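You operate a simulated robot arm through the tools that you are given. There is no shell and no other tool. Be economical: measure what you need, move in short steps, check, and stop when the job is done.

You are at the controls of a simulated robot arm. One attempt, no reset.

Task
Tension the belt to the work card's mark, lock the rig and give the crank a quarter turn.

Only the result counts: the job must be done as asked and must still hold three seconds after the hand-in. Knocking over, shifting, dropping, spilling or breaking anything else fails it.

Robot
A 7-joint arm with a two-finger gripper on a trunk, on a base that drives. Base frame: it is fixed to the floor where the robot stands at the start and does not move with it; the origin is under the middle of the robot, x ahead of it, y to its left, z up; the surface under the hand at the start is at about z = 90. Lengths are in cm, angles in degrees, forces in N, time in s.
With the tool pointing down near the work surface it reaches from about 10 to 54 cm from the robot's upright axis, wherever it stands. Its first joint turns from -143.0 to 143.0 degrees. Places, roughly: arm lever [50, -10, 130]; blue catch [60, 10, 110]; collar [160, 20, 100]; cover latch [230, 10, 100]; crank [30, 10, 100]; lock lever [100, 10, 100]; pin clamp [130, 0, 100]; rig knob [40, 20, 90]; rig lever [50, 20, 100]; vise knob [180, 30, 90]; work card [280, 0, 150]; yellow catch [80, 10, 110]. Payload 1.47 kg.
Tool frame: the origin (TCP) lies between the finger pads and is the grasp point; the fingertips stand 1.6 cm ahead of it; z points along the fingers, y is the line along which they close. The gripper opens to 8.7 cm. The gripper's body begins 5.5 cm behind the TCP.
Orientation is that of the tool frame in the base frame, as a unit quaternion [x, y, z, w]. With the fingers straight down and closing along the base's y, the tool's x points along the base's -x, its y along +y and its z along -z.

Tools
- The arm moves only by the tool arm_command. Its argument "deltas" is one flat list of numbers, 7 for each row, row after row: the shift along the tool's x, y, z in m, then the turn, a rotation vector about the tool's x, y, z in degrees, then the opening, from 0 (shut) to 1 (fully open). In form: [x, y, z, rx, ry, rz, grip, x, y, z, rx, ry, rz, grip, ...]. A call has 1 to 20 rows; each row shifts and turns the commanded pose from where the row before left it, along the tool's axes as they then stand. Each row takes 0.2 s and may step no farther than 5 cm and 8.6 degrees from the row before; otherwise, or with a gripper value out of range, the whole call is refused. Where a pose cannot be reached the arm comes as near as it can. A force on the tool above 40 N (or 10 N above the force at the start of the call, whichever is more), or a blocked arm, ends the call early, and 0.2 s more pass. Each finger travels about 4.5 cm/s and halts on what it meets, pressing with about 28 N; the grip force reading is that of the motor and also rises with nothing between the fingers. The clock runs only during rows and for 0.2 s after the last one: add rows that do not move to give the fingers time. The reply holds the time, the measured pose of the TCP, the force on the tool along the base axes, the opening and the grip force, in the units named above and with some noise, with the torque about the TCP (base axes, N m) and any sound that the robot's microphone picked up.
- Cameras (640 x 400 px; columns grow to the right, rows downward): "scene" is now at [13.11, 1.29, 162.9]; the picture's right is [0.20, -0.98, 0.00], its down [-0.88, -0.18, -0.43] and it looks along [0.43, 0.09, -0.90] (base axes); focal length 271 px, centre (320, 200). "wrist" rides on the gripper at [7.3, 1.2, -9] in the tool frame; the picture's right is [-0.16, 0.99, 0.00], its down [-0.72, -0.12, -0.68] and it looks along [-0.67, -0.11, 0.73] (tool axes); focal length 247 px, centre (320, 200). There is no depth. A picture from a camera that has moved, and an enlarged one, comes with that camera's place and axes in the base frame and with its lens.
- camera(camera): a new picture of that camera. The clock stands still meanwhile.
- move_column(by): slides the trunk up (or, below 0, down) by that many cm; the arm and the scene camera ride with it, the base frame stays. It gives what a move gives, with no picture.
- base_move(legs): drives the robot by 1 to 6 legs, each [ahead, left, turn to the left] in cm, cm and degrees, along the robot's own axes; the way and the turn of a leg run together, so that a leg with both is an arc; at most 150 cm and 180 degrees a leg. The arm and the cameras ride along, it lands a little off, and it stops where it bumps. It gives what a move gives.
- aim_head(pan, tilt): turns the head with the scene camera to pan (to the left, within 86 degrees either way) and tilt (down, from -29 to 69), counted from straight ahead of the robot. It gives what a move gives.
- zoom(camera, box): a new picture of the part [left, top, right, bottom] of that camera's present view, enlarged. The clock stands still meanwhile.
- hand_in(): hands the job in; it is judged then, once.

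Work in short steps. Places have to be worked out from the pictures, the camera data and where the tool is seen: move nearer, look again, correct. Check each grasp and each placing, and mend what went wrong. You have 120 turns and 78 pictures in all, those below and enlarged ones among them. Open the gripper and draw the arm clear of the work before you hand the job in, unless the task says otherwise; then end with one line.

The tools are called after "Call:" as name(argument=value, ...) on one line, values as JSON. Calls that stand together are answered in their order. arm_command: Moves the arm, as the interface text tells. Its arguments: {"type":"object","properties":{"deltas":{"type":"array","items":{"type":"number"}}},"required":["deltas"]} The other tools are called the same way: move_column (by) slides the trunk up or down; base_move (legs) drives the base; aim_head (pan, tilt) turns the head that bears the scene camera; camera (camera) takes a picture; zoom (camera, box) takes an enlarged picture of a part of a camera's view; hand_in () hands the job in.

At the start:

```text
t: 0.0
tcp_pos: [34.56, 26.21, 127.22]
tcp_rot: [0.0, 1.0, 0.0, 0.0]
contact_force: [0.4, 0.3, 0.0]
moment: [0.02, -0.02, 0.0]
gripper_width: 8.7
grasp_force: 0.1
trunk travel left (down, up): [-98.9, 25.1]
robot x, y, heading: [-0.15, 0.2, -0.0]
head pan, tilt: [11.5, 64.3]
```

scene: 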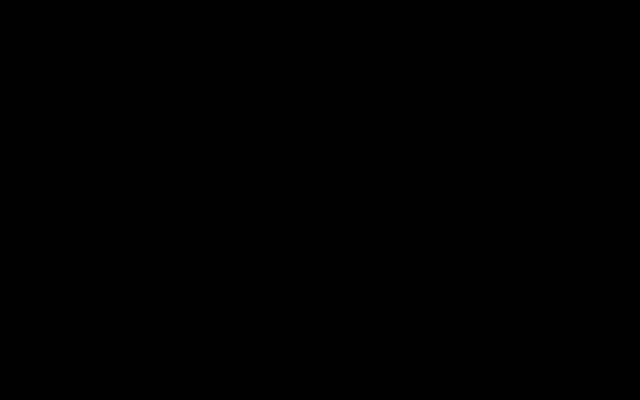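
wrist: 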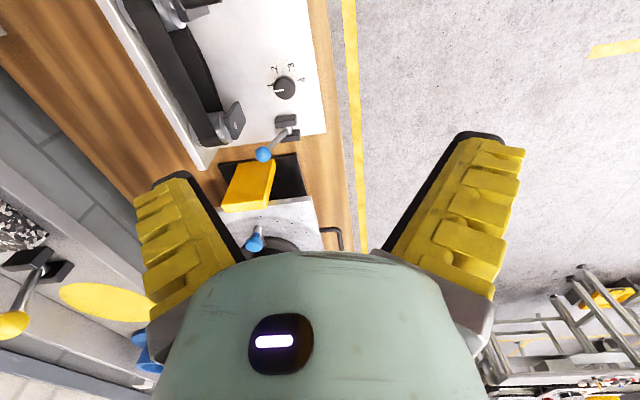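

The scene picture is black while the wrist view shows a bench. I'll turn the head to see whether the scene camera works elsewhere.

Call:
aim_head(pan=0, tilt=30)

Call:
camera(camera="scene")

```text
t: 1.0
tcp_pos: [34.54, 26.17, 127.14]
tcp_rot: [0.0, 1.0, 0.001, 0.0]
contact_force: [0.8, -0.7, -0.1]
moment: [0.03, 0.05, 0.01]
gripper_width: 8.7
grasp_force: 0.1
trunk travel left (down, up): [-98.9, 25.1]
robot x, y, heading: [0.1, 0.24, -0.4]
head pan, tilt: [0.0, 30.0]
```

```text
75 pictures are left
camera scene: at [16.11, 0.06, 167.57], right [0.0, -1.0, 0.0], down [-0.5, 0.0, -0.87], along [0.87, 0.0, -0.5], focal length 271 px, centre (320, 200)
```

scene: 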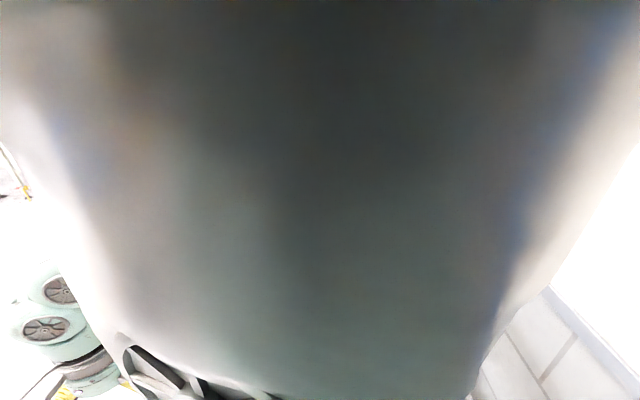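

The elbow blocks the head camera. The bench's open side seems to lie at +y, so I'll sidestep left away from the bench, then look.

Call:
base_move(legs=[[0, 50, 0], [0, 40, 0]])

Call:
aim_head(pan=-75, tilt=30)

Call:
camera(camera="scene")

Call:
camera(camera="wrist")

```text
t: 6.0
tcp_pos: [34.41, 115.68, 127.16]
tcp_rot: [-0.002, 1.0, 0.0, 0.0]
contact_force: [-0.4, -0.3, 0.8]
moment: [0.01, -0.02, -0.03]
gripper_width: 8.7
grasp_force: 0.0
trunk travel left (down, up): [-98.9, 25.1]
robot x, y, heading: [0.01, 89.44, 0.0]
head pan, tilt: [0.0, 30.0]
```

```text
t: 7.5
tcp_pos: [34.33, 115.82, 127.36]
tcp_rot: [-0.002, 1.0, 0.0, 0.0]
contact_force: [-0.3, -0.1, 0.3]
moment: [0.03, 0.0, 0.0]
gripper_width: 8.67
grasp_force: 0.1
trunk travel left (down, up): [-98.9, 25.1]
robot x, y, heading: [-0.18, 89.69, 0.1]
head pan, tilt: [-75.0, 30.0]
```

```text
74 pictures are left
camera scene: at [15.46, 86.15, 167.69], right [-0.37, -0.93, 0.0], down [-0.45, 0.18, -0.87], along [0.81, -0.33, -0.49], focal length 271 px, centre (320, 200)
```

scene: 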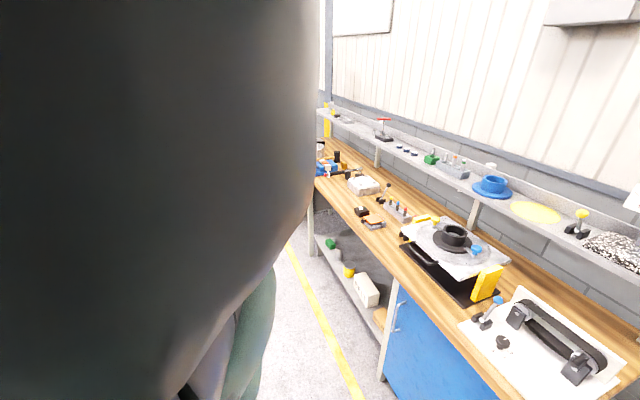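

```text
73 pictures are left
camera wrist: at [26.97, 116.87, 136.19], right [0.15, 0.99, 0.0], down [0.72, -0.11, 0.68], along [0.67, -0.11, -0.73], focal length 247 px, centre (320, 200)
```

wrist: 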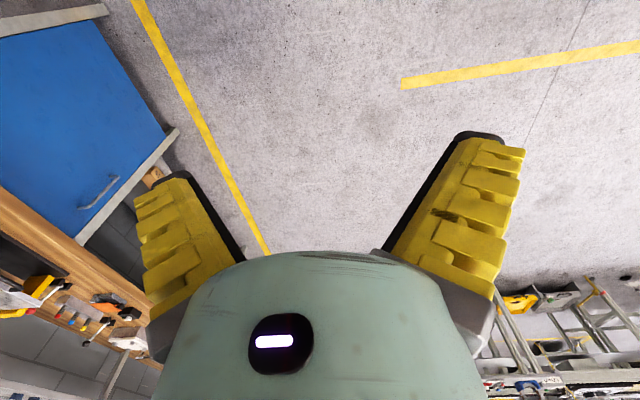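

The bench runs along x with its open side toward me; the head may still be turning. I'll look again.

Call:
camera(camera="scene")

```text
72 pictures are left
camera scene: at [15.46, 86.15, 167.69], right [-0.37, -0.93, 0.0], down [-0.45, 0.18, -0.87], along [0.81, -0.33, -0.49], focal length 271 px, centre (320, 200)
```

scene: 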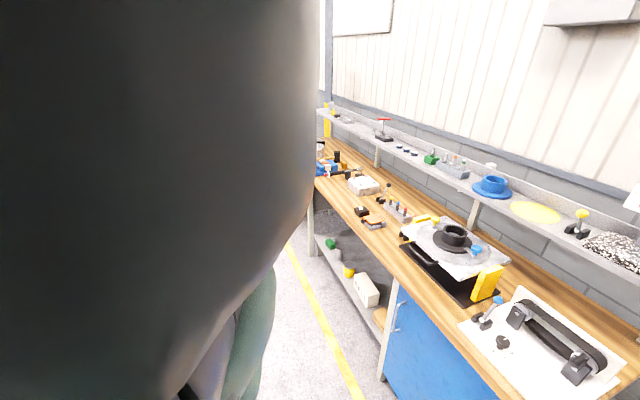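

The camera geometry is consistent with the listed places. I'll turn to face the wall and drive along to the work card.

Call:
base_move(legs=[[0, 0, -90], [0, 140, 0], [0, 100, 0]])

Call:
aim_head(pan=0, tilt=10)

Call:
camera(camera="scene")

```text
t: 23.0
tcp_pos: [264.82, 55.42, 127.13]
tcp_rot: [0.707, 0.707, 0.0, -0.001]
contact_force: [0.7, -0.7, -0.5]
moment: [-0.01, 0.08, -0.01]
gripper_width: 8.72
grasp_force: 0.1
trunk travel left (down, up): [-98.9, 25.1]
robot x, y, heading: [238.97, 89.42, -90.1]
head pan, tilt: [-75.0, 30.0]
```

```text
t: 24.5
tcp_pos: [264.97, 55.31, 127.26]
tcp_rot: [0.707, 0.708, 0.0, -0.001]
contact_force: [0.4, 0.1, -0.5]
moment: [0.03, -0.02, 0.04]
gripper_width: 8.69
grasp_force: 0.1
trunk travel left (down, up): [-98.9, 25.1]
robot x, y, heading: [238.83, 90.03, -90.1]
head pan, tilt: [0.0, 10.0]
```

```text
71 pictures are left
camera scene: at [238.85, 73.57, 170.81], right [-1.0, 0.0, 0.0], down [0.0, 0.17, -0.98], along [0.0, -0.98, -0.17], focal length 271 px, centre (320, 200)
```

scene: 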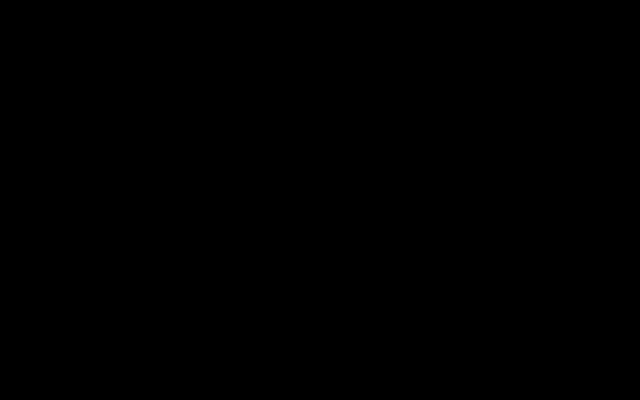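

The arm still covers the head camera. I'll lower the hand (clear of the bench) and bring it lower so the elbow drops.

Call:
arm_command(deltas=[0, 0, 0.05, 0, 0, 0, 1, 0, 0, 0.05, 0, 0, 0, 1, 0, 0, 0.05, 0, 0, 0, 1, 0, 0, 0.05, 0, 0, 0, 1, 0, 0, 0.05, 0, 0, 0, 1, 0, 0, 0.05, 0, 0, 0, 1])

Call:
camera(camera="scene")

```text
t: 25.9
tcp_pos: [264.53, 55.37, 96.9]
tcp_rot: [0.706, 0.709, -0.002, -0.004]
contact_force: [-3.7, 1.4, -1.9]
moment: [-0.08, -0.22, 0.02]
gripper_width: 8.69
grasp_force: 0.0
trunk travel left (down, up): [-98.9, 25.1]
robot x, y, heading: [238.79, 89.7, -89.7]
head pan, tilt: [0.0, 10.0]
```

```text
70 pictures are left
camera scene: at [238.82, 73.6, 170.79], right [-1.0, 0.0, 0.0], down [0.0, 0.17, -0.98], along [0.0, -0.98, -0.17], focal length 271 px, centre (320, 200)
```

scene: 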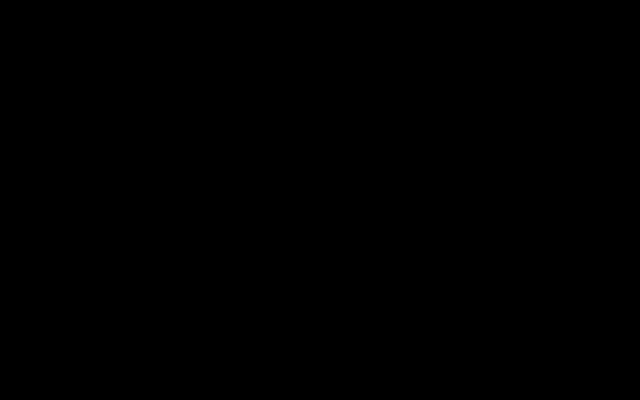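

Black still; perhaps the head needs more time and the arm blocks straight ahead. I'll pan right and let time run before looking.

Call:
aim_head(pan=-60, tilt=25)

Call:
arm_command(deltas=[0, 0.05, 0, 0, 0, 0, 1, 0, 0.05, 0, 0, 0, 0, 1, 0, 0.05, 0, 0, 0, 0, 1, 0.05, 0, 0, 0, 0, 0, 1, 0.05, 0, 0, 0, 0, 0, 1, 0.05, 0, 0, 0, 0, 0, 1])

Call:
camera(camera="scene")

```text
t: 27.2
tcp_pos: [265.27, 55.14, 97.28]
tcp_rot: [0.707, 0.707, 0.001, 0.003]
contact_force: [-0.4, 0.1, -0.1]
moment: [-0.04, 0.0, 0.0]
gripper_width: 8.68
grasp_force: 0.0
trunk travel left (down, up): [-98.9, 25.1]
robot x, y, heading: [238.9, 90.0, -90.0]
head pan, tilt: [-60.0, 25.0]
```

```text
t: 28.6
tcp_pos: [269.98, 70.51, 98.56]
tcp_rot: [0.708, 0.706, -0.001, 0.0]
contact_force: [-0.3, -0.5, -0.8]
moment: [0.03, -0.01, 0.01]
gripper_width: 8.7
grasp_force: 0.0
out of reach, approached as far as the arm can: row 1, 2, 3
trunk travel left (down, up): [-98.9, 25.1]
robot x, y, heading: [239.05, 89.91, -90.1]
head pan, tilt: [-60.0, 25.0]
```

```text
69 pictures are left
camera scene: at [230.88, 78.26, 168.38], right [-0.5, 0.87, 0.0], down [0.37, 0.21, -0.91], along [-0.78, -0.45, -0.42], focal length 271 px, centre (320, 200)
```

scene: 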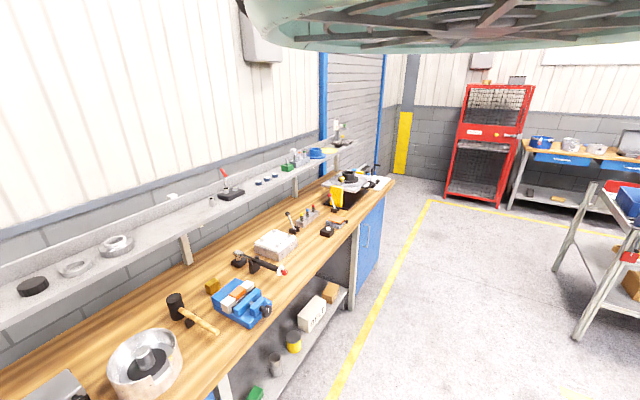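

With the arm off to the left the head sees. I'll move further along (+x) and look back at the card region.

Call:
base_move(legs=[[0, 60, 0]])

Call:
aim_head(pan=-30, tilt=15)

Call:
camera(camera="scene")

```text
t: 32.0
tcp_pos: [330.35, 70.56, 98.43]
tcp_rot: [0.707, 0.707, 0.001, 0.0]
contact_force: [1.2, 0.5, -0.1]
moment: [0.0, 0.01, -0.02]
gripper_width: 8.7
grasp_force: 0.0
trunk travel left (down, up): [-98.9, 25.1]
robot x, y, heading: [298.92, 89.95, -90.2]
head pan, tilt: [-60.0, 25.0]
```

```text
t: 32.9
tcp_pos: [330.18, 70.5, 98.52]
tcp_rot: [0.708, 0.706, 0.0, 0.001]
contact_force: [-0.3, -0.3, -0.2]
moment: [-0.01, -0.02, 0.0]
gripper_width: 8.71
grasp_force: 0.0
trunk travel left (down, up): [-98.9, 25.1]
robot x, y, heading: [299.32, 89.96, -90.0]
head pan, tilt: [-30.0, 15.0]
```

```text
68 pictures are left
camera scene: at [291.47, 77.59, 169.33], right [-0.57, 0.82, 0.0], down [0.27, 0.19, -0.94], along [-0.78, -0.54, -0.33], focal length 271 px, centre (320, 200)
```

scene: 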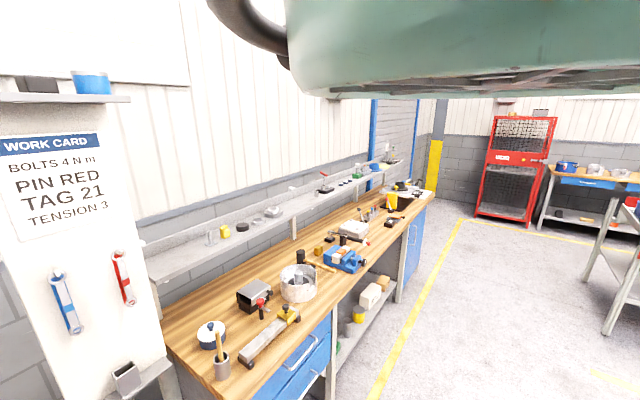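

Work card is visible; I'll enlarge it to read it exactly.

Call:
zoom(camera="scene", box=[0, 120, 140, 250])

```text
3.08 times, centred on (70, 185) of scene
camera zoom: at [291.47, 77.59, 169.33], right [-0.57, 0.82, 0.0], down [0.27, 0.19, -0.94], along [-0.78, -0.54, -0.33], focal length 833 px, centre (1089, 246)
```

zoom: 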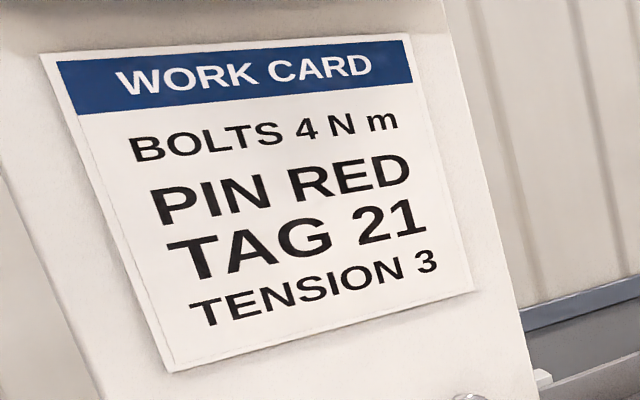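

The card says TENSION 3. Driving back to the rig (x≈45), then looking down on it from the front.

Call:
base_move(legs=[[0, -150, 0], [0, -105, 0], [20, 0, 0]])

Call:
aim_head(pan=-15, tilt=50)

Call:
camera(camera="scene")

```text
t: 46.5
tcp_pos: [76.03, 52.4, 98.5]
tcp_rot: [0.713, 0.701, 0.0, -0.001]
contact_force: [-0.3, 0.0, -0.9]
moment: [0.02, 0.05, 0.01]
gripper_width: 8.69
grasp_force: 0.2
trunk travel left (down, up): [-98.9, 25.1]
robot x, y, heading: [45.25, 72.26, -90.9]
head pan, tilt: [-30.0, 15.0]
```

```text
t: 47.5
tcp_pos: [76.23, 52.43, 98.44]
tcp_rot: [0.713, 0.701, -0.001, -0.001]
contact_force: [-0.2, 0.2, 0.4]
moment: [0.0, 0.02, 0.0]
gripper_width: 8.69
grasp_force: 0.0
trunk travel left (down, up): [-98.9, 25.1]
robot x, y, heading: [45.01, 72.0, -90.8]
head pan, tilt: [-15.0, 50.0]
```

```text
66 pictures are left
camera scene: at [38.4, 60.85, 165.26], right [-0.55, 0.84, 0.0], down [0.6, 0.39, -0.7], along [-0.59, -0.38, -0.71], focal length 271 px, centre (320, 200)
```

scene: 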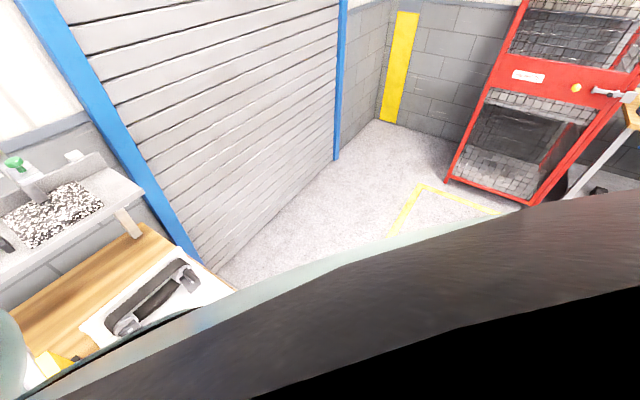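

The head seems to be physically hemmed in by the arm, so I'll rely on the wrist camera. I'll raise the hand and bring it in front of the rig, looking at it.

Call:
arm_command(deltas=[0, 0, -0.05, 0, 0, 0, 1, 0, 0, -0.05, 0, 0, 0, 1, 0, 0, -0.05, 0, 0, 0, 1, 0, 0, -0.05, 0, 0, 0, 1, -0.03, -0.04, -0.03, 0, 0, 0, 1, -0.03, -0.04, -0.02, 0, 0, 0, 1, -0.03, -0.04, 0, 0, 0, 0, 1, -0.03, -0.04, 0, 0, 0, 0, 1, 0, -0.05, 0, 0, 0, 0, 1, 0, -0.05, 0, 0, 0, 0, 1, 0, -0.05, 0, 0, 0, 0, 1, 0, -0.03, 0, 0, 0, 0, 1])

Call:
camera(camera="wrist")

```text
refused: row 5 steps farther than a row can; nothing moved
```

```text
65 pictures are left
camera wrist: at [77.32, 59.74, 107.43], right [0.98, -0.17, 0.0], down [-0.13, -0.72, 0.68], along [-0.12, -0.67, -0.73], focal length 247 px, centre (320, 200)
```

wrist: 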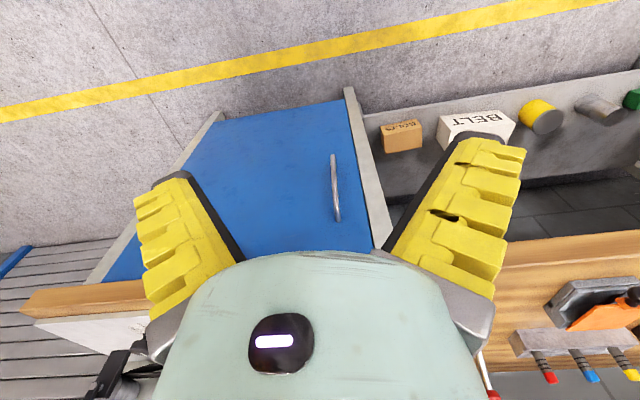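

Row too long; repeating with shorter rows.

Call:
arm_command(deltas=[0, 0, -0.05, 0, 0, 0, 1, 0, 0, -0.05, 0, 0, 0, 1, 0, 0, -0.05, 0, 0, 0, 1, 0, 0, -0.05, 0, 0, 0, 1, 0, 0, -0.05, 0, 0, 0, 1, -0.02, -0.04, 0, 0, 0, 0, 1, -0.02, -0.04, 0, 0, 0, 0, 1, -0.02, -0.04, 0, 0, 0, 0, 1, -0.02, -0.04, 0, 0, 0, 0, 1, -0.02, -0.04, 0, 0, 0, 0, 1, -0.02, -0.04, 0, 0, 0, 0, 1, -0.02, -0.04, 0, 0, 0, 0, 1, 0, -0.05, 0, 0, 0, 0, 1])

Call:
camera(camera="wrist")

Call:
camera(camera="scene")

```text
t: 50.3
tcp_pos: [66.07, 41.33, 121.54]
tcp_rot: [0.713, 0.701, -0.001, 0.0]
contact_force: [0.6, -0.2, -0.4]
moment: [0.04, 0.03, 0.02]
gripper_width: 8.69
grasp_force: 0.0
out of reach, approached as far as the arm can: row 8, 9, 10, 11, 12, 13
trunk travel left (down, up): [-98.9, 25.1]
robot x, y, heading: [44.95, 72.32, -90.9]
head pan, tilt: [-15.0, 50.0]
```

```text
64 pictures are left
camera wrist: at [67.29, 48.56, 130.51], right [0.98, -0.18, 0.0], down [-0.13, -0.72, 0.68], along [-0.12, -0.67, -0.73], focal length 247 px, centre (320, 200)
```

wrist: 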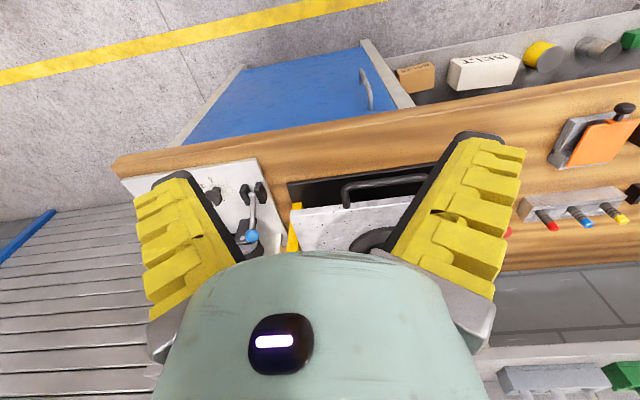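

```text
63 pictures are left
camera scene: at [38.88, 61.15, 164.38], right [-0.55, 0.84, 0.0], down [0.66, 0.43, -0.62], along [-0.52, -0.34, -0.79], focal length 271 px, centre (320, 200)
```

scene: 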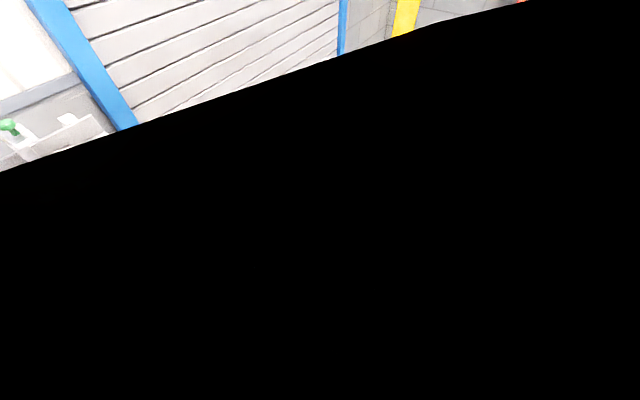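

The hand is too high relative to the trunk for closer-in reach. I'll raise the trunk 20 cm, then lower the hand relative to it and traverse.

Call:
move_column(by=20)

Call:
arm_command(deltas=[0, 0, 0.05, 0, 0, 0, 1, 0, 0, 0.05, 0, 0, 0, 1, 0, 0, 0.05, 0, 0, 0, 1, 0, 0, 0.05, 0, 0, 0, 1, 0, -0.05, 0, 0, 0, 0, 1, 0, -0.05, 0, 0, 0, 0, 1, 0, -0.05, 0, 0, 0, 0, 1, 0, -0.05, 0, 0, 0, 0, 1, 0, -0.04, 0, 0, 0, 0, 1])

Call:
camera(camera="wrist")

```text
t: 52.5
tcp_pos: [66.09, 41.49, 141.51]
tcp_rot: [0.713, 0.701, -0.001, 0.0]
contact_force: [0.1, -0.5, 0.8]
moment: [0.0, 0.0, 0.02]
gripper_width: 8.69
grasp_force: 0.0
trunk travel left (down, up): [-118.9, 5.1]
robot x, y, heading: [45.36, 72.11, -90.9]
head pan, tilt: [-15.0, 50.0]
```

```text
t: 54.3
tcp_pos: [50.46, 34.46, 123.21]
tcp_rot: [0.627, 0.775, -0.038, 0.067]
contact_force: [-0.5, 0.5, 0.5]
moment: [0.0, 0.01, 0.01]
gripper_width: 8.7
grasp_force: 0.0
trunk travel left (down, up): [-118.9, 5.1]
robot x, y, heading: [45.17, 72.18, -90.8]
head pan, tilt: [-15.0, 50.0]
stopped in row 9: the arm was blocked; the commanded pose is now the measured one
```

```text
62 pictures are left
camera wrist: at [49.45, 43.03, 131.09], right [1.0, 0.06, 0.05], down [0.0, -0.63, 0.78], along [0.07, -0.78, -0.63], focal length 247 px, centre (320, 200)
```

wrist: 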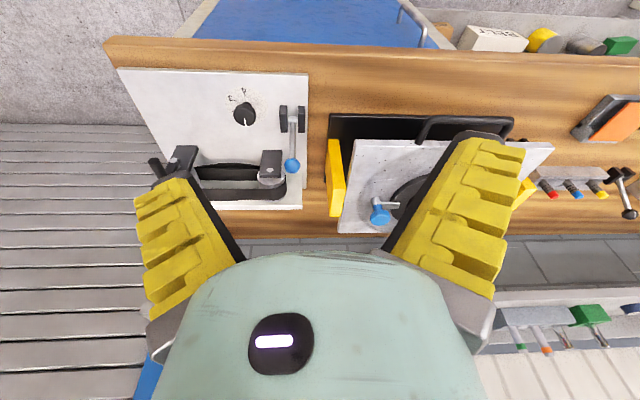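

Now the rig is well visible. I'll swing the head away from the arm and enlarge the rig view.

Call:
aim_head(pan=-86, tilt=0)

Call:
zoom(camera="wrist", box=[110, 60, 330, 220])

```text
t: 55.8
tcp_pos: [50.44, 34.61, 123.3]
tcp_rot: [0.625, 0.777, -0.037, 0.065]
contact_force: [0.2, -0.7, 0.0]
moment: [-0.03, 0.01, 0.04]
gripper_width: 8.69
grasp_force: 0.0
trunk travel left (down, up): [-118.9, 5.1]
robot x, y, heading: [45.23, 72.46, -91.0]
head pan, tilt: [-85.9, 0.0]
```

```text
2.50 times, centred on (220, 140) of wrist
camera zoom: at [49.4, 43.2, 131.07], right [1.0, 0.06, 0.05], down [0.0, -0.63, 0.78], along [0.08, -0.77, -0.63], focal length 617 px, centre (570, 350)
```

zoom: 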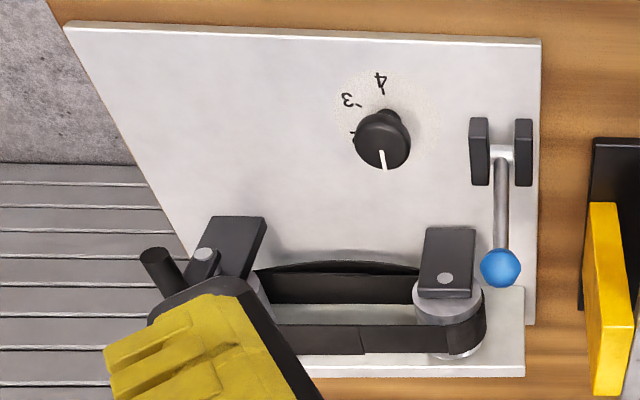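

The knob has marks 2,3,4 visible; pointer currently toward the wall. I'll level the tool, and bring the base nearer (about 15 cm ahead, 3 cm right) since the rig is at the edge of reach.

Call:
arm_command(deltas=[0, 0, 0, 1.15, 4.1, 6.1, 1, 0, 0, 0, 1.15, 4.1, 6.1, 1, 0.04, 0, 0, 0, 0, 0, 1, 0.04, 0, 0, 0, 0, 0, 1])

Call:
base_move(legs=[[15, -3, 0]])

Call:
camera(camera="wrist")

```text
t: 57.0
tcp_pos: [53.96, 35.31, 125.05]
tcp_rot: [0.709, 0.701, -0.024, 0.074]
contact_force: [0.1, -0.2, 0.9]
moment: [0.0, -0.01, 0.02]
gripper_width: 8.73
grasp_force: 0.0
trunk travel left (down, up): [-118.9, 5.1]
robot x, y, heading: [45.49, 72.43, -90.9]
head pan, tilt: [-85.9, 0.0]
stopped in row 4: the arm was blocked; the commanded pose is now the measured one
```

```text
t: 58.4
tcp_pos: [50.62, 20.62, 125.12]
tcp_rot: [0.71, 0.7, -0.024, 0.071]
contact_force: [0.0, -0.4, -0.7]
moment: [0.0, 0.0, -0.01]
gripper_width: 8.69
grasp_force: 0.1
trunk travel left (down, up): [-118.9, 5.1]
robot x, y, heading: [41.88, 57.42, -91.3]
head pan, tilt: [-85.9, 0.0]
```

```text
60 pictures are left
camera wrist: at [51.23, 29.15, 133.04], right [0.98, -0.17, 0.09], down [-0.17, -0.62, 0.76], along [-0.07, -0.76, -0.64], focal length 247 px, centre (320, 200)
```

wrist: 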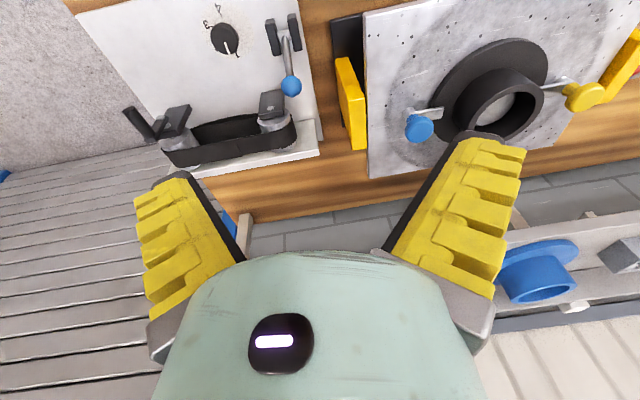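

The arm still gets hindered when drawing in at this height. I'll lower 10 cm while levelling, then draw back toward (43, 30).

Call:
arm_command(deltas=[0, 0, 0.05, 1.9, 3.9, -0.3, 1, 0, 0, 0.05, 1.9, 3.8, -0.3, 1, 0.04, -0.02, 0, 0, 0, 0, 1, 0.03, -0.03, 0, 0, 0, 0, 1, 0.02, -0.03, 0, 0, 0, 0, 1])

Call:
camera(camera="wrist")

```text
t: 59.5
tcp_pos: [43.14, 28.57, 115.02]
tcp_rot: [0.708, 0.706, 0.0, 0.002]
contact_force: [0.5, 0.3, 0.0]
moment: [0.0, -0.01, -0.05]
gripper_width: 8.71
grasp_force: 0.1
trunk travel left (down, up): [-118.9, 5.1]
robot x, y, heading: [42.17, 57.08, -91.1]
head pan, tilt: [-85.9, 0.0]
```

```text
59 pictures are left
camera wrist: at [44.3, 35.91, 124.04], right [0.99, -0.16, 0.0], down [-0.12, -0.72, 0.68], along [-0.11, -0.67, -0.73], focal length 247 px, centre (320, 200)
```

wrist: 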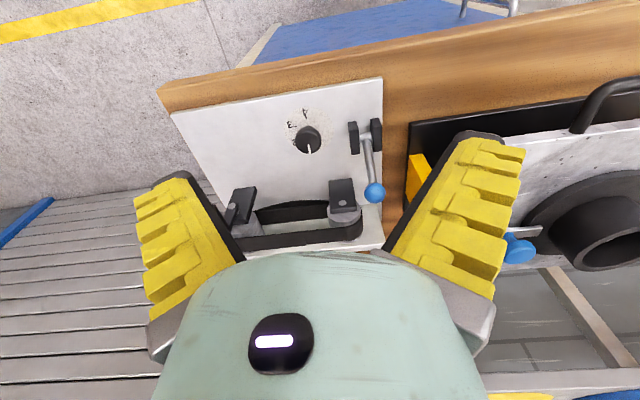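

Good reach now. Enlarging the rig to measure knob, labels, lever and crank.

Call:
zoom(camera="wrist", box=[255, 90, 355, 170])

Call:
zoom(camera="wrist", box=[200, 100, 400, 260])

```text
5.00 times, centred on (305, 130) of wrist
camera zoom: at [44.3, 35.91, 124.04], right [0.99, -0.16, 0.0], down [-0.12, -0.72, 0.68], along [-0.11, -0.67, -0.73], focal length 1235 px, centre (395, 550)
```

zoom: 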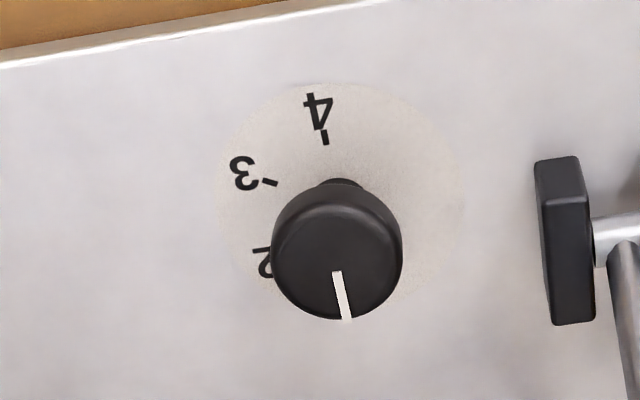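

```text
2.50 times, centred on (300, 180) of wrist
camera zoom: at [44.3, 35.91, 124.04], right [0.99, -0.16, 0.0], down [-0.12, -0.72, 0.68], along [-0.11, -0.67, -0.73], focal length 617 px, centre (370, 250)
```

zoom: 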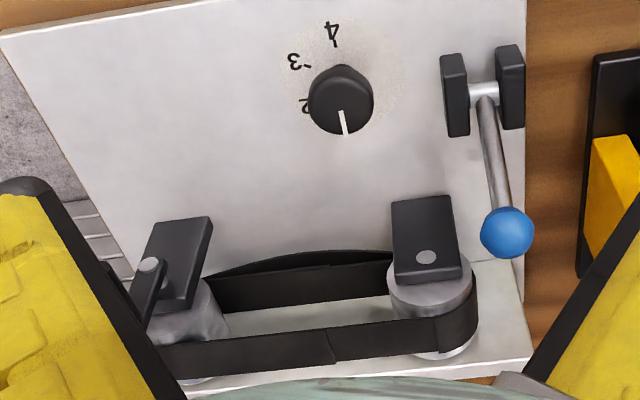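

Knob centre ≈ (40.0, 19.3), top z≈93.5; marks are 60° apart with the pointer at "1" (toward wall), so "3" is 120° clockwise from above. I'll move above the knob at z≈110 and pre-rotate −75° so the turn ends at +45°.

Call:
arm_command(deltas=[-0.03, -0.01, 0, 0, 0, 0, 0.62, -0.03, -0.01, 0, 0, 0, 0, 0.62, -0.032, -0.011, 0, 0, 0, 0, 0.62, 0, 0, 0, 0, 0, -8.4, 0.62, 0, 0, 0, 0, 0, -8.4, 0.62, 0, 0, 0, 0, 0, -8.4, 0.62, 0, 0, 0, 0, 0, -8.4, 0.62, 0, 0, 0, 0, 0, -8.4, 0.62, 0, 0, 0, 0, 0, -8.4, 0.62, 0, 0, 0, 0, 0, -8.4, 0.62, 0, 0, 0, 0, 0, -8.4, 0.62, 0, 0, 0, 0, 0, -7.8, 0.62, 0, 0, 0, 0, 0, 0, 0.62])

Call:
camera(camera="wrist")

```text
t: 62.4
tcp_pos: [39.89, 19.61, 115.14]
tcp_rot: [0.132, 0.991, 0.0, 0.001]
contact_force: [-0.4, -1.0, 0.4]
moment: [0.01, 0.01, 0.01]
gripper_width: 5.91
grasp_force: 3.6
trunk travel left (down, up): [-118.9, 5.1]
robot x, y, heading: [42.07, 57.59, -91.0]
head pan, tilt: [-85.9, 0.0]
```

```text
56 pictures are left
camera wrist: at [33.18, 22.62, 124.06], right [0.41, 0.91, 0.0], down [0.67, -0.3, 0.68], along [0.62, -0.28, -0.73], focal length 247 px, centre (320, 200)
```

wrist: 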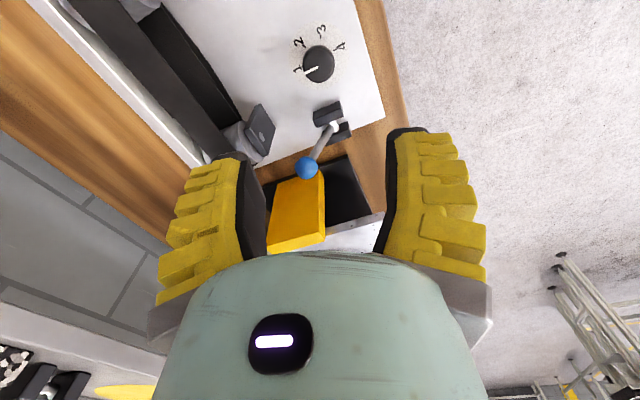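

Second viewpoint available; enlarging the knob for triangulation.

Call:
zoom(camera="wrist", box=[270, 25, 370, 105])

```text
5.00 times, centred on (320, 65) of wrist
camera zoom: at [33.18, 22.62, 124.06], right [0.41, 0.91, 0.0], down [0.67, -0.3, 0.68], along [0.62, -0.28, -0.73], focal length 1235 px, centre (320, 875)
```

zoom: 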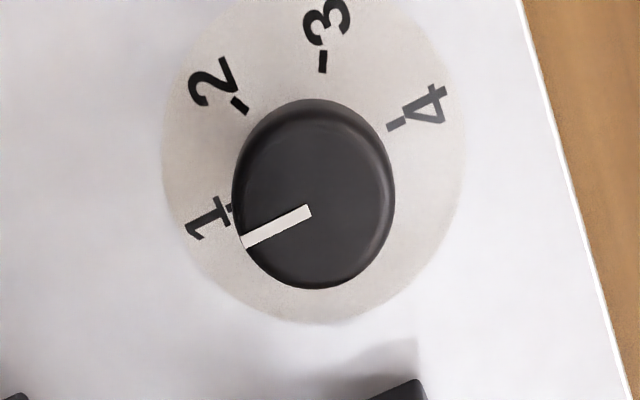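

Triangulation confirms: knob centre (40.1, 19.3), ticks at 60° steps, pointer exactly at 1. Descending around the knob.

Call:
arm_command(deltas=[-0.0027, -0.0024, 0.04, 0, 0, 0, 0.6, 0, 0, 0.04, 0, 0, 0, 0.6, 0, 0, 0.04, 0, 0, 0, 0.6, 0, 0, 0.04, 0, 0, 0, 0.6, 0, 0, 0.03, 0, 0, 0, 0.6, 0, 0, 0.02, 0, 0, 0, 0.6, 0, 0, 0.008, 0, 0, 0, 0.6, 0, 0, 0, 0, 0, 0, 0.6])

```text
t: 64.2
tcp_pos: [40.05, 19.3, 108.74]
tcp_rot: [0.132, 0.991, 0.0, 0.001]
contact_force: [0.0, -0.3, 0.2]
moment: [0.02, 0.01, 0.03]
gripper_width: 5.72
grasp_force: 3.6
out of reach, approached as far as the arm can: row 2, 3, 4, 5, 6, 7
trunk travel left (down, up): [-118.9, 5.1]
robot x, y, heading: [41.68, 57.58, -91.0]
head pan, tilt: [-85.9, 0.0]
```

Arm's downward reach ends; lower the trunk instead, in two parts.

Call:
move_column(by=-12)

Call:
camera(camera="wrist")

```text
t: 65.7
tcp_pos: [40.07, 19.33, 96.79]
tcp_rot: [0.132, 0.991, 0.0, 0.002]
contact_force: [0.4, 0.1, -0.3]
moment: [0.01, 0.0, -0.02]
gripper_width: 5.74
grasp_force: 3.5
trunk travel left (down, up): [-106.9, 17.1]
robot x, y, heading: [41.92, 56.97, -91.1]
head pan, tilt: [-85.9, 0.0]
```

```text
54 pictures are left
camera wrist: at [33.2, 22.41, 105.79], right [0.41, 0.91, 0.0], down [0.67, -0.3, 0.68], along [0.62, -0.28, -0.73], focal length 247 px, centre (320, 200)
```

wrist: 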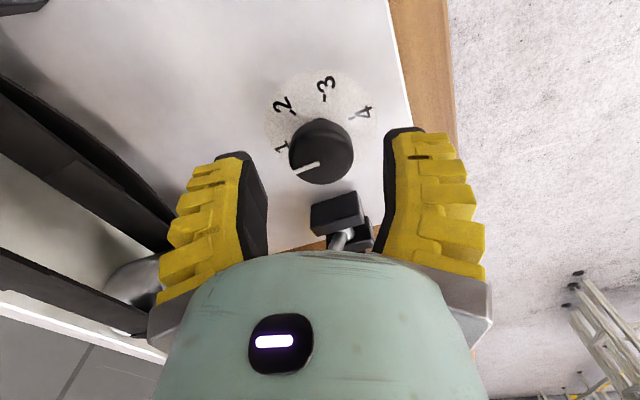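

Centred. To keep off the arm's limit, raise the arm 5 cm and lower the trunk 8.5 cm, ending at z≈93.3.

Call:
arm_command(deltas=[0, 0, -0.05, 0, 0, 0, 0.6, 0, 0, 0, 0, 0, 0, 0.6])

Call:
move_column(by=-8)

```text
t: 66.2
tcp_pos: [40.01, 19.41, 101.75]
tcp_rot: [0.132, 0.991, 0.001, 0.0]
contact_force: [-0.4, -0.3, 0.1]
moment: [-0.06, -0.06, 0.01]
gripper_width: 5.76
grasp_force: 3.9
trunk travel left (down, up): [-106.9, 17.1]
robot x, y, heading: [42.13, 57.04, -90.9]
head pan, tilt: [-85.9, 0.0]
```

```text
t: 67.4
tcp_pos: [40.1, 19.32, 93.77]
tcp_rot: [0.132, 0.991, 0.0, 0.001]
contact_force: [0.0, 0.9, 0.8]
moment: [0.01, 0.02, 0.0]
gripper_width: 5.71
grasp_force: 3.7
trunk travel left (down, up): [-98.9, 25.1]
robot x, y, heading: [42.05, 57.2, -90.9]
head pan, tilt: [-85.9, 0.0]
```

Down another 0.5 cm and close on the knob.

Call:
arm_command(deltas=[0, 0, 0.005, 0, 0, 0, 0.6, 0, 0, 0, 0, 0, 0, 0.4, 0, 0, 0, 0, 0, 0, 0.2, 0, 0, 0, 0, 0, 0, 0.2, 0, 0, 0, 0, 0, 0, 0.2])

```text
t: 68.6
tcp_pos: [40.0, 19.54, 93.1]
tcp_rot: [0.132, 0.991, 0.0, 0.002]
contact_force: [2.5, -2.5, -9.9]
moment: [0.16, 0.63, -0.01]
gripper_width: 2.92
grasp_force: 30.1
trunk travel left (down, up): [-98.9, 25.1]
robot x, y, heading: [41.79, 57.02, -91.0]
head pan, tilt: [-85.9, 0.0]
```

Gripped (2.9 cm wide, 30 N). Turning clockwise 60° first.

Call:
arm_command(deltas=[0, 0, -0.002, 0, 0, 0, 0.2, 0, 0, 0, 0, 0, 7.5, 0.2, 0, 0, 0, 0, 0, 7.5, 0.2, 0, 0, 0, 0, 0, 7.5, 0.2, 0, 0, 0, 0, 0, 7.5, 0.2, 0, 0, 0, 0, 0, 7.5, 0.2, 0, 0, 0, 0, 0, 7.5, 0.2, 0, 0, 0, 0, 0, 7.5, 0.2, 0, 0, 0, 0, 0, 7.5, 0.2, 0, 0, 0, 0, 0, 0, 0.2])

Call:
camera(camera="wrist")

```text
t: 70.8
tcp_pos: [40.12, 19.31, 93.47]
tcp_rot: [0.612, 0.791, 0.001, 0.002]
contact_force: [5.1, -4.6, -11.1]
moment: [0.09, 0.07, 0.02]
gripper_width: 2.95
grasp_force: 30.3
trunk travel left (down, up): [-98.9, 25.1]
robot x, y, heading: [42.01, 57.36, -91.3]
head pan, tilt: [-85.9, 0.0]
```

```text
53 pictures are left
camera wrist: at [39.35, 26.73, 102.43], right [1.0, 0.1, 0.0], down [0.07, -0.73, 0.68], along [0.07, -0.68, -0.73], focal length 247 px, centre (320, 200)
```

wrist: 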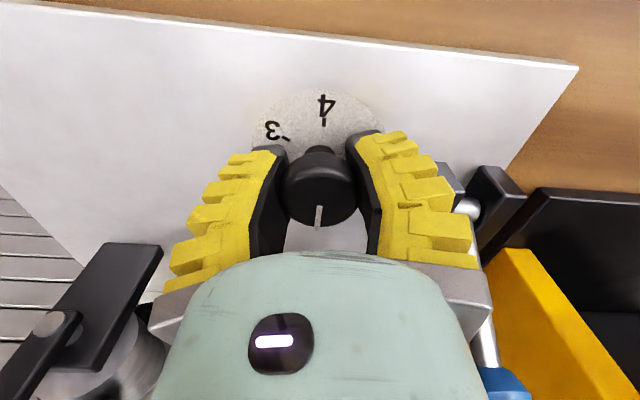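

The pointer still aims at the wall: the knob did not follow. Enlarging to inspect the contact.

Call:
zoom(camera="wrist", box=[230, 80, 410, 260])

```text
2.22 times, centred on (320, 170) of wrist
camera zoom: at [39.35, 26.73, 102.43], right [1.0, 0.1, 0.0], down [0.07, -0.73, 0.68], along [0.07, -0.68, -0.73], focal length 549 px, centre (320, 267)
```

zoom: 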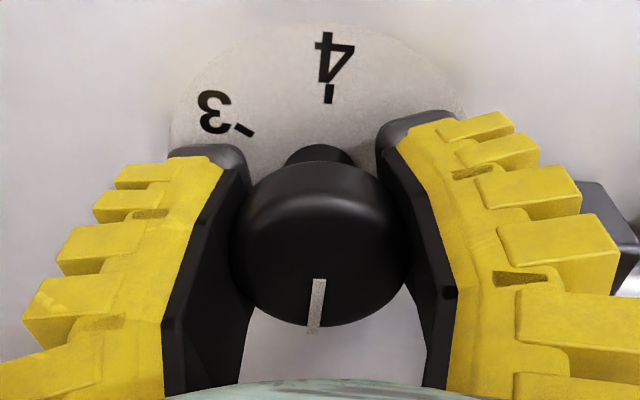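

Cap is held, yet it slipped. I'll turn just 8° more with firmer closing and read the torque to see if the knob is locked.

Call:
arm_command(deltas=[0, 0, 0, 0, 0, 0, 0, 0, 0, 0, 0, 0, 0, 0, 0, 0, 0, 0, 0, 4, 0])

Call:
arm_command(deltas=[0, 0, 0, 0, 0, 5, 0])

Call:
arm_command(deltas=[0, 0, 0, 0, 0, 8, 0])

Call:
zoom(camera="wrist", box=[230, 80, 410, 260])

```text
t: 71.6
tcp_pos: [40.21, 19.28, 93.58]
tcp_rot: [0.637, 0.771, 0.0, 0.002]
contact_force: [6.9, -3.1, -11.8]
moment: [-0.04, 0.07, 0.37]
gripper_width: 2.94
grasp_force: 30.4
trunk travel left (down, up): [-98.9, 25.1]
robot x, y, heading: [42.24, 57.45, -91.1]
head pan, tilt: [-85.9, 0.0]
```

```text
t: 72.0
tcp_pos: [40.16, 19.31, 93.4]
tcp_rot: [0.671, 0.742, 0.001, 0.001]
contact_force: [6.7, -3.1, -11.3]
moment: [-0.05, 0.07, 0.48]
gripper_width: 2.96
grasp_force: 29.9
trunk travel left (down, up): [-98.9, 25.1]
robot x, y, heading: [42.36, 57.8, -91.0]
head pan, tilt: [-85.9, 0.0]
```

```text
t: 72.4
tcp_pos: [40.2, 19.34, 93.47]
tcp_rot: [0.721, 0.693, 0.001, 0.001]
contact_force: [5.9, -3.1, -12.3]
moment: [-0.1, -0.03, 0.28]
gripper_width: 2.97
grasp_force: 30.6
trunk travel left (down, up): [-98.9, 25.1]
robot x, y, heading: [41.98, 57.29, -91.1]
head pan, tilt: [-85.9, 0.0]
```

```text
2.22 times, centred on (320, 170) of wrist
camera zoom: at [41.52, 26.61, 102.43], right [0.98, -0.2, 0.0], down [-0.15, -0.72, 0.68], along [-0.13, -0.67, -0.73], focal length 549 px, centre (320, 267)
```

zoom: 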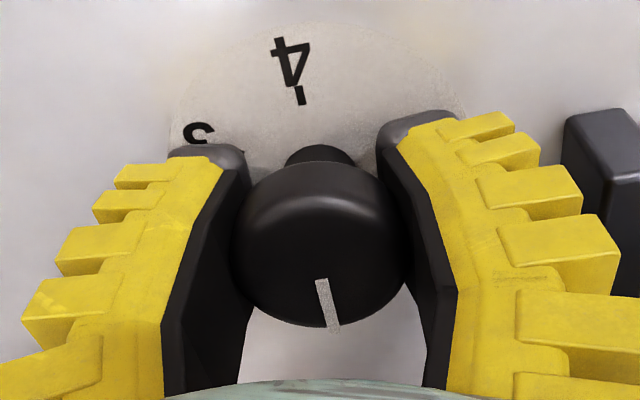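

Torque built to 0.5 N·m and slipped: the knob appears locked, so the lever likely holds it now (ball leans toward the wall at ≈(47.9, 14.1, 100), pivot ≈(47.7, 18.1, 93.7)). Release the knob, rise and rotate to bring the fingers astride the lever along y.

Call:
arm_command(deltas=[0, 0, 0, 0, 0, 0, 0.6, 0, 0, 0, 0, 0, 0, 0.6, 0, 0, 0, 0, 0, 0, 0.6, 0, 0, -0.05, 0, 0, 0, 0.6, 0, 0, -0.05, 0, 0, 0, 0.6, 0, 0, -0.05, 0, 0, 0, 0.6, 0, 0, 0, 0, 0, -8.4, 0.6, 0, 0, 0, 0, 0, -8.4, 0.6, 0, 0, 0, 0, 0, -8.4, 0.6, 0, 0, 0, 0, 0, -8.4, 0.6, 0, 0, 0, 0, 0, -8.4, 0.6, 0, 0, 0, 0, 0, -8.4, 0.6, 0, 0, 0, 0, 0, -8.4, 0.6, 0, 0, 0, 0, 0, -8.4, 0.6, 0, 0, 0, 0, 0, -8.4, 0.6, 0, 0, 0, 0, 0, -8.4, 0.6, 0, 0, 0, 0, 0, -8, 0.6])

Call:
camera(camera="wrist")

```text
t: 76.0
tcp_pos: [40.07, 19.26, 108.46]
tcp_rot: [0.001, 1.0, 0.0, 0.001]
contact_force: [0.2, 0.3, 1.2]
moment: [0.04, 0.05, 0.02]
gripper_width: 5.74
grasp_force: 3.5
trunk travel left (down, up): [-98.9, 25.1]
robot x, y, heading: [42.04, 57.43, -90.9]
head pan, tilt: [-85.9, 0.0]
```

```text
50 pictures are left
camera wrist: at [32.64, 20.57, 117.41], right [0.16, 0.99, 0.0], down [0.72, -0.12, 0.68], along [0.67, -0.11, -0.73], focal length 247 px, centre (320, 200)
```

wrist: 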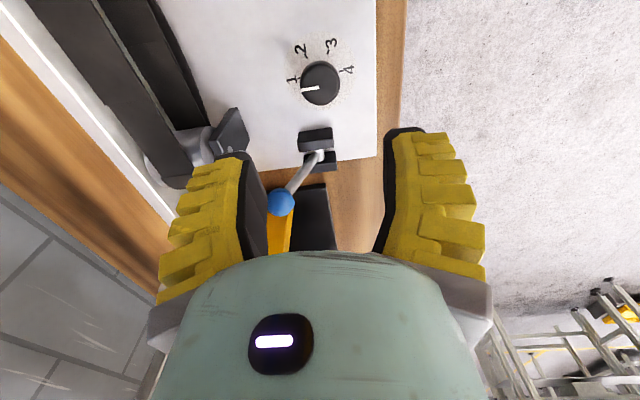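

Ball confirmed at ≈(47.9, 14.2, 100.3). Moving above it and lowering so the open fingers straddle it along y.

Call:
arm_command(deltas=[-0.04, -0.025, 0, 0, 0, 0, 0.6, -0.038, -0.025, 0, 0, 0, 0, 0.6, 0, 0, 0.04, 0, 0, 0, 0.6, 0, 0, 0.035, 0, 0, 0, 0.6, 0, 0, 0, 0, 0, 0, 0.6])

Call:
camera(camera="wrist")

```text
t: 77.2
tcp_pos: [47.92, 14.37, 100.98]
tcp_rot: [0.001, 1.0, -0.001, 0.002]
contact_force: [-0.1, 0.4, 0.7]
moment: [-0.02, -0.03, 0.0]
gripper_width: 5.75
grasp_force: 4.0
trunk travel left (down, up): [-98.9, 25.1]
robot x, y, heading: [42.12, 57.61, -91.0]
head pan, tilt: [-85.9, 0.0]
```

```text
49 pictures are left
camera wrist: at [40.42, 15.56, 109.94], right [0.16, 0.99, 0.0], down [0.72, -0.12, 0.68], along [0.67, -0.11, -0.73], focal length 247 px, centre (320, 200)
```

wrist: 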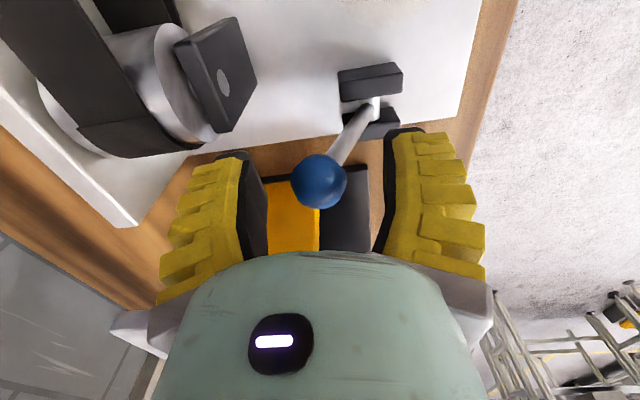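

Ball is between the fingers. I'll narrow the gap and push toward the robot along the arc, first to vertical, watching force and sound.

Call:
arm_command(deltas=[0, 0, 0, 0, 0, 0, 0.36, 0, 0, 0, 0, 0, 0, 0.36, 0, 0, 0, 0, 0, 0, 0.36, 0, 0.013, -0.005, 0, 0, 0, 0.36, 0, 0.013, -0.003, 0, 0, 0, 0.36, 0, 0.013, -0.001, 0, 0, 0, 0.36])

Call:
camera(camera="wrist")

```text
t: 78.6
tcp_pos: [47.76, 18.25, 101.78]
tcp_rot: [0.001, 1.0, 0.0, 0.0]
contact_force: [-1.3, -0.6, 0.2]
moment: [0.01, 0.02, 0.01]
gripper_width: 3.72
grasp_force: 3.8
trunk travel left (down, up): [-98.9, 25.1]
robot x, y, heading: [42.02, 57.51, -90.8]
head pan, tilt: [-85.9, 0.0]
```

```text
48 pictures are left
camera wrist: at [40.44, 19.48, 110.86], right [0.16, 0.99, 0.0], down [0.72, -0.12, 0.68], along [0.67, -0.11, -0.73], focal length 247 px, centre (320, 200)
```

wrist: 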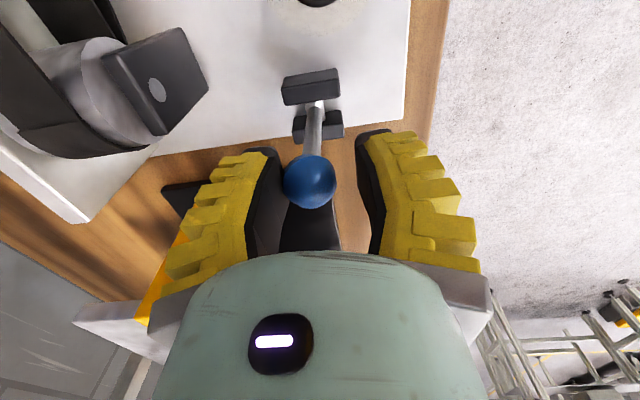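

The lever moves freely. Continuing over to the robot side.

Call:
arm_command(deltas=[0, 0.012, 0.001, 0, 0, 0, 0.36, 0, 0.012, 0.003, 0, 0, 0, 0.36, 0, 0.012, 0.005, 0, 0, 0, 0.36, 0, 0.012, 0.007, 0, 0, 0, 0.36, 0, 0, 0, 0, 0, 0, 0.36])

Call:
camera(camera="wrist")

```text
t: 79.8
tcp_pos: [47.96, 22.58, 100.41]
tcp_rot: [0.001, 1.0, -0.005, 0.002]
contact_force: [2.2, -12.2, 3.0]
moment: [-0.07, 0.01, 0.07]
gripper_width: 4.7
grasp_force: 10.6
trunk travel left (down, up): [-98.9, 25.1]
robot x, y, heading: [41.97, 57.48, -90.9]
head pan, tilt: [-85.9, 0.0]
```

```text
47 pictures are left
camera wrist: at [40.56, 23.91, 109.39], right [0.16, 0.99, -0.01], down [0.72, -0.11, 0.68], along [0.67, -0.12, -0.73], focal length 247 px, centre (320, 200)
```

wrist: 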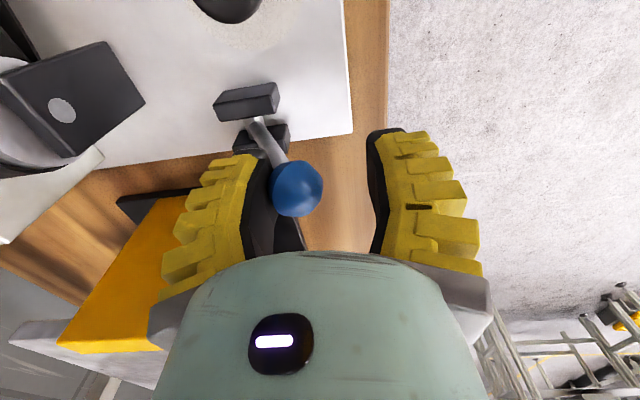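

Lever reached its stop on the robot side (12 N, ball ≈(47.9, 21.6, 100.4)). Now back to the knob for another attempt at turning it.

Call:
arm_command(deltas=[0, -0.012, 0, 0, 0, 0, 0.6, 0, 0, 0, 0, 0, 0, 0.6, 0, 0, -0.04, 0, 0, 0, 0.6, 0, 0, -0.04, 0, 0, -4, 0.6, 0.04, -0.01, 0, 0, 0, -4, 0.6, 0.038, -0.006, 0, 0, 0, 0, 0.6, 0, 0, 0, 0, 0, 0, 0.6])

```text
t: 81.4
tcp_pos: [40.2, 19.51, 108.24]
tcp_rot: [-0.068, 0.998, 0.001, 0.001]
contact_force: [0.2, 0.0, -0.2]
moment: [0.0, 0.0, 0.02]
gripper_width: 5.75
grasp_force: 3.6
trunk travel left (down, up): [-98.9, 25.1]
robot x, y, heading: [41.76, 57.61, -91.0]
head pan, tilt: [-85.9, 0.0]
```

Over the knob; descend to z≈93.4 and grip.

Call:
arm_command(deltas=[0.001, -0.002, 0.05, 0, 0, 0, 0.6, 0, 0, 0.05, 0, 0, 0, 0.6, 0, 0, 0.03, 0, 0, 0, 0.6, 0, 0, 0.018, 0, 0, 0, 0.6, 0, 0, 0, 0, 0, 0, 0.6, 0, 0, 0, 0, 0, 0, 0.1, 0, 0, 0, 0, 0, 0, 0.1, 0, 0, 0, 0, 0, 0, 0.1, 0, 0, 0, 0, 0, 0, 0.1])

Call:
arm_command(deltas=[0, 0, 0, 0, 0, 7.5, 0.1, 0, 0, 0, 0, 0, 7.5, 0.1])

Call:
camera(camera="wrist")

```text
t: 83.4
tcp_pos: [40.2, 19.35, 93.44]
tcp_rot: [-0.068, 0.998, -0.001, 0.001]
contact_force: [0.1, 2.5, -3.8]
moment: [0.0, 0.15, 0.01]
gripper_width: 2.83
grasp_force: 30.0
trunk travel left (down, up): [-98.9, 25.1]
robot x, y, heading: [42.14, 57.65, -91.0]
head pan, tilt: [-85.9, 0.0]
```

```text
t: 84.0
tcp_pos: [40.06, 19.37, 93.25]
tcp_rot: [0.064, 0.998, 0.0, 0.002]
contact_force: [-0.2, -1.3, -17.9]
moment: [-0.02, -0.2, 0.04]
gripper_width: 2.83
grasp_force: 29.9
trunk travel left (down, up): [-98.9, 25.1]
robot x, y, heading: [41.53, 57.66, -91.0]
head pan, tilt: [-85.9, 0.0]
```

```text
46 pictures are left
camera wrist: at [32.97, 21.44, 102.34], right [0.28, 0.96, 0.0], down [0.7, -0.21, 0.68], along [0.65, -0.19, -0.73], focal length 247 px, centre (320, 200)
```

wrist: 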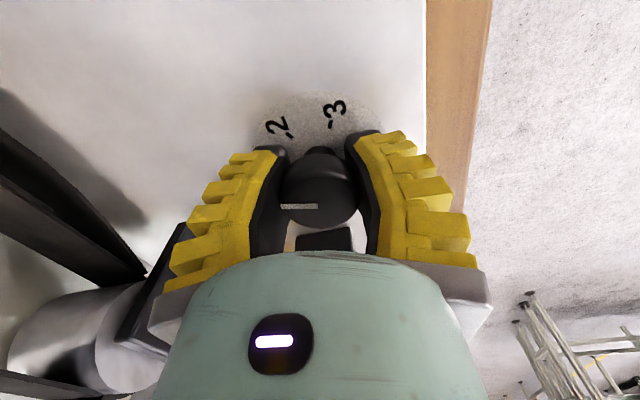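

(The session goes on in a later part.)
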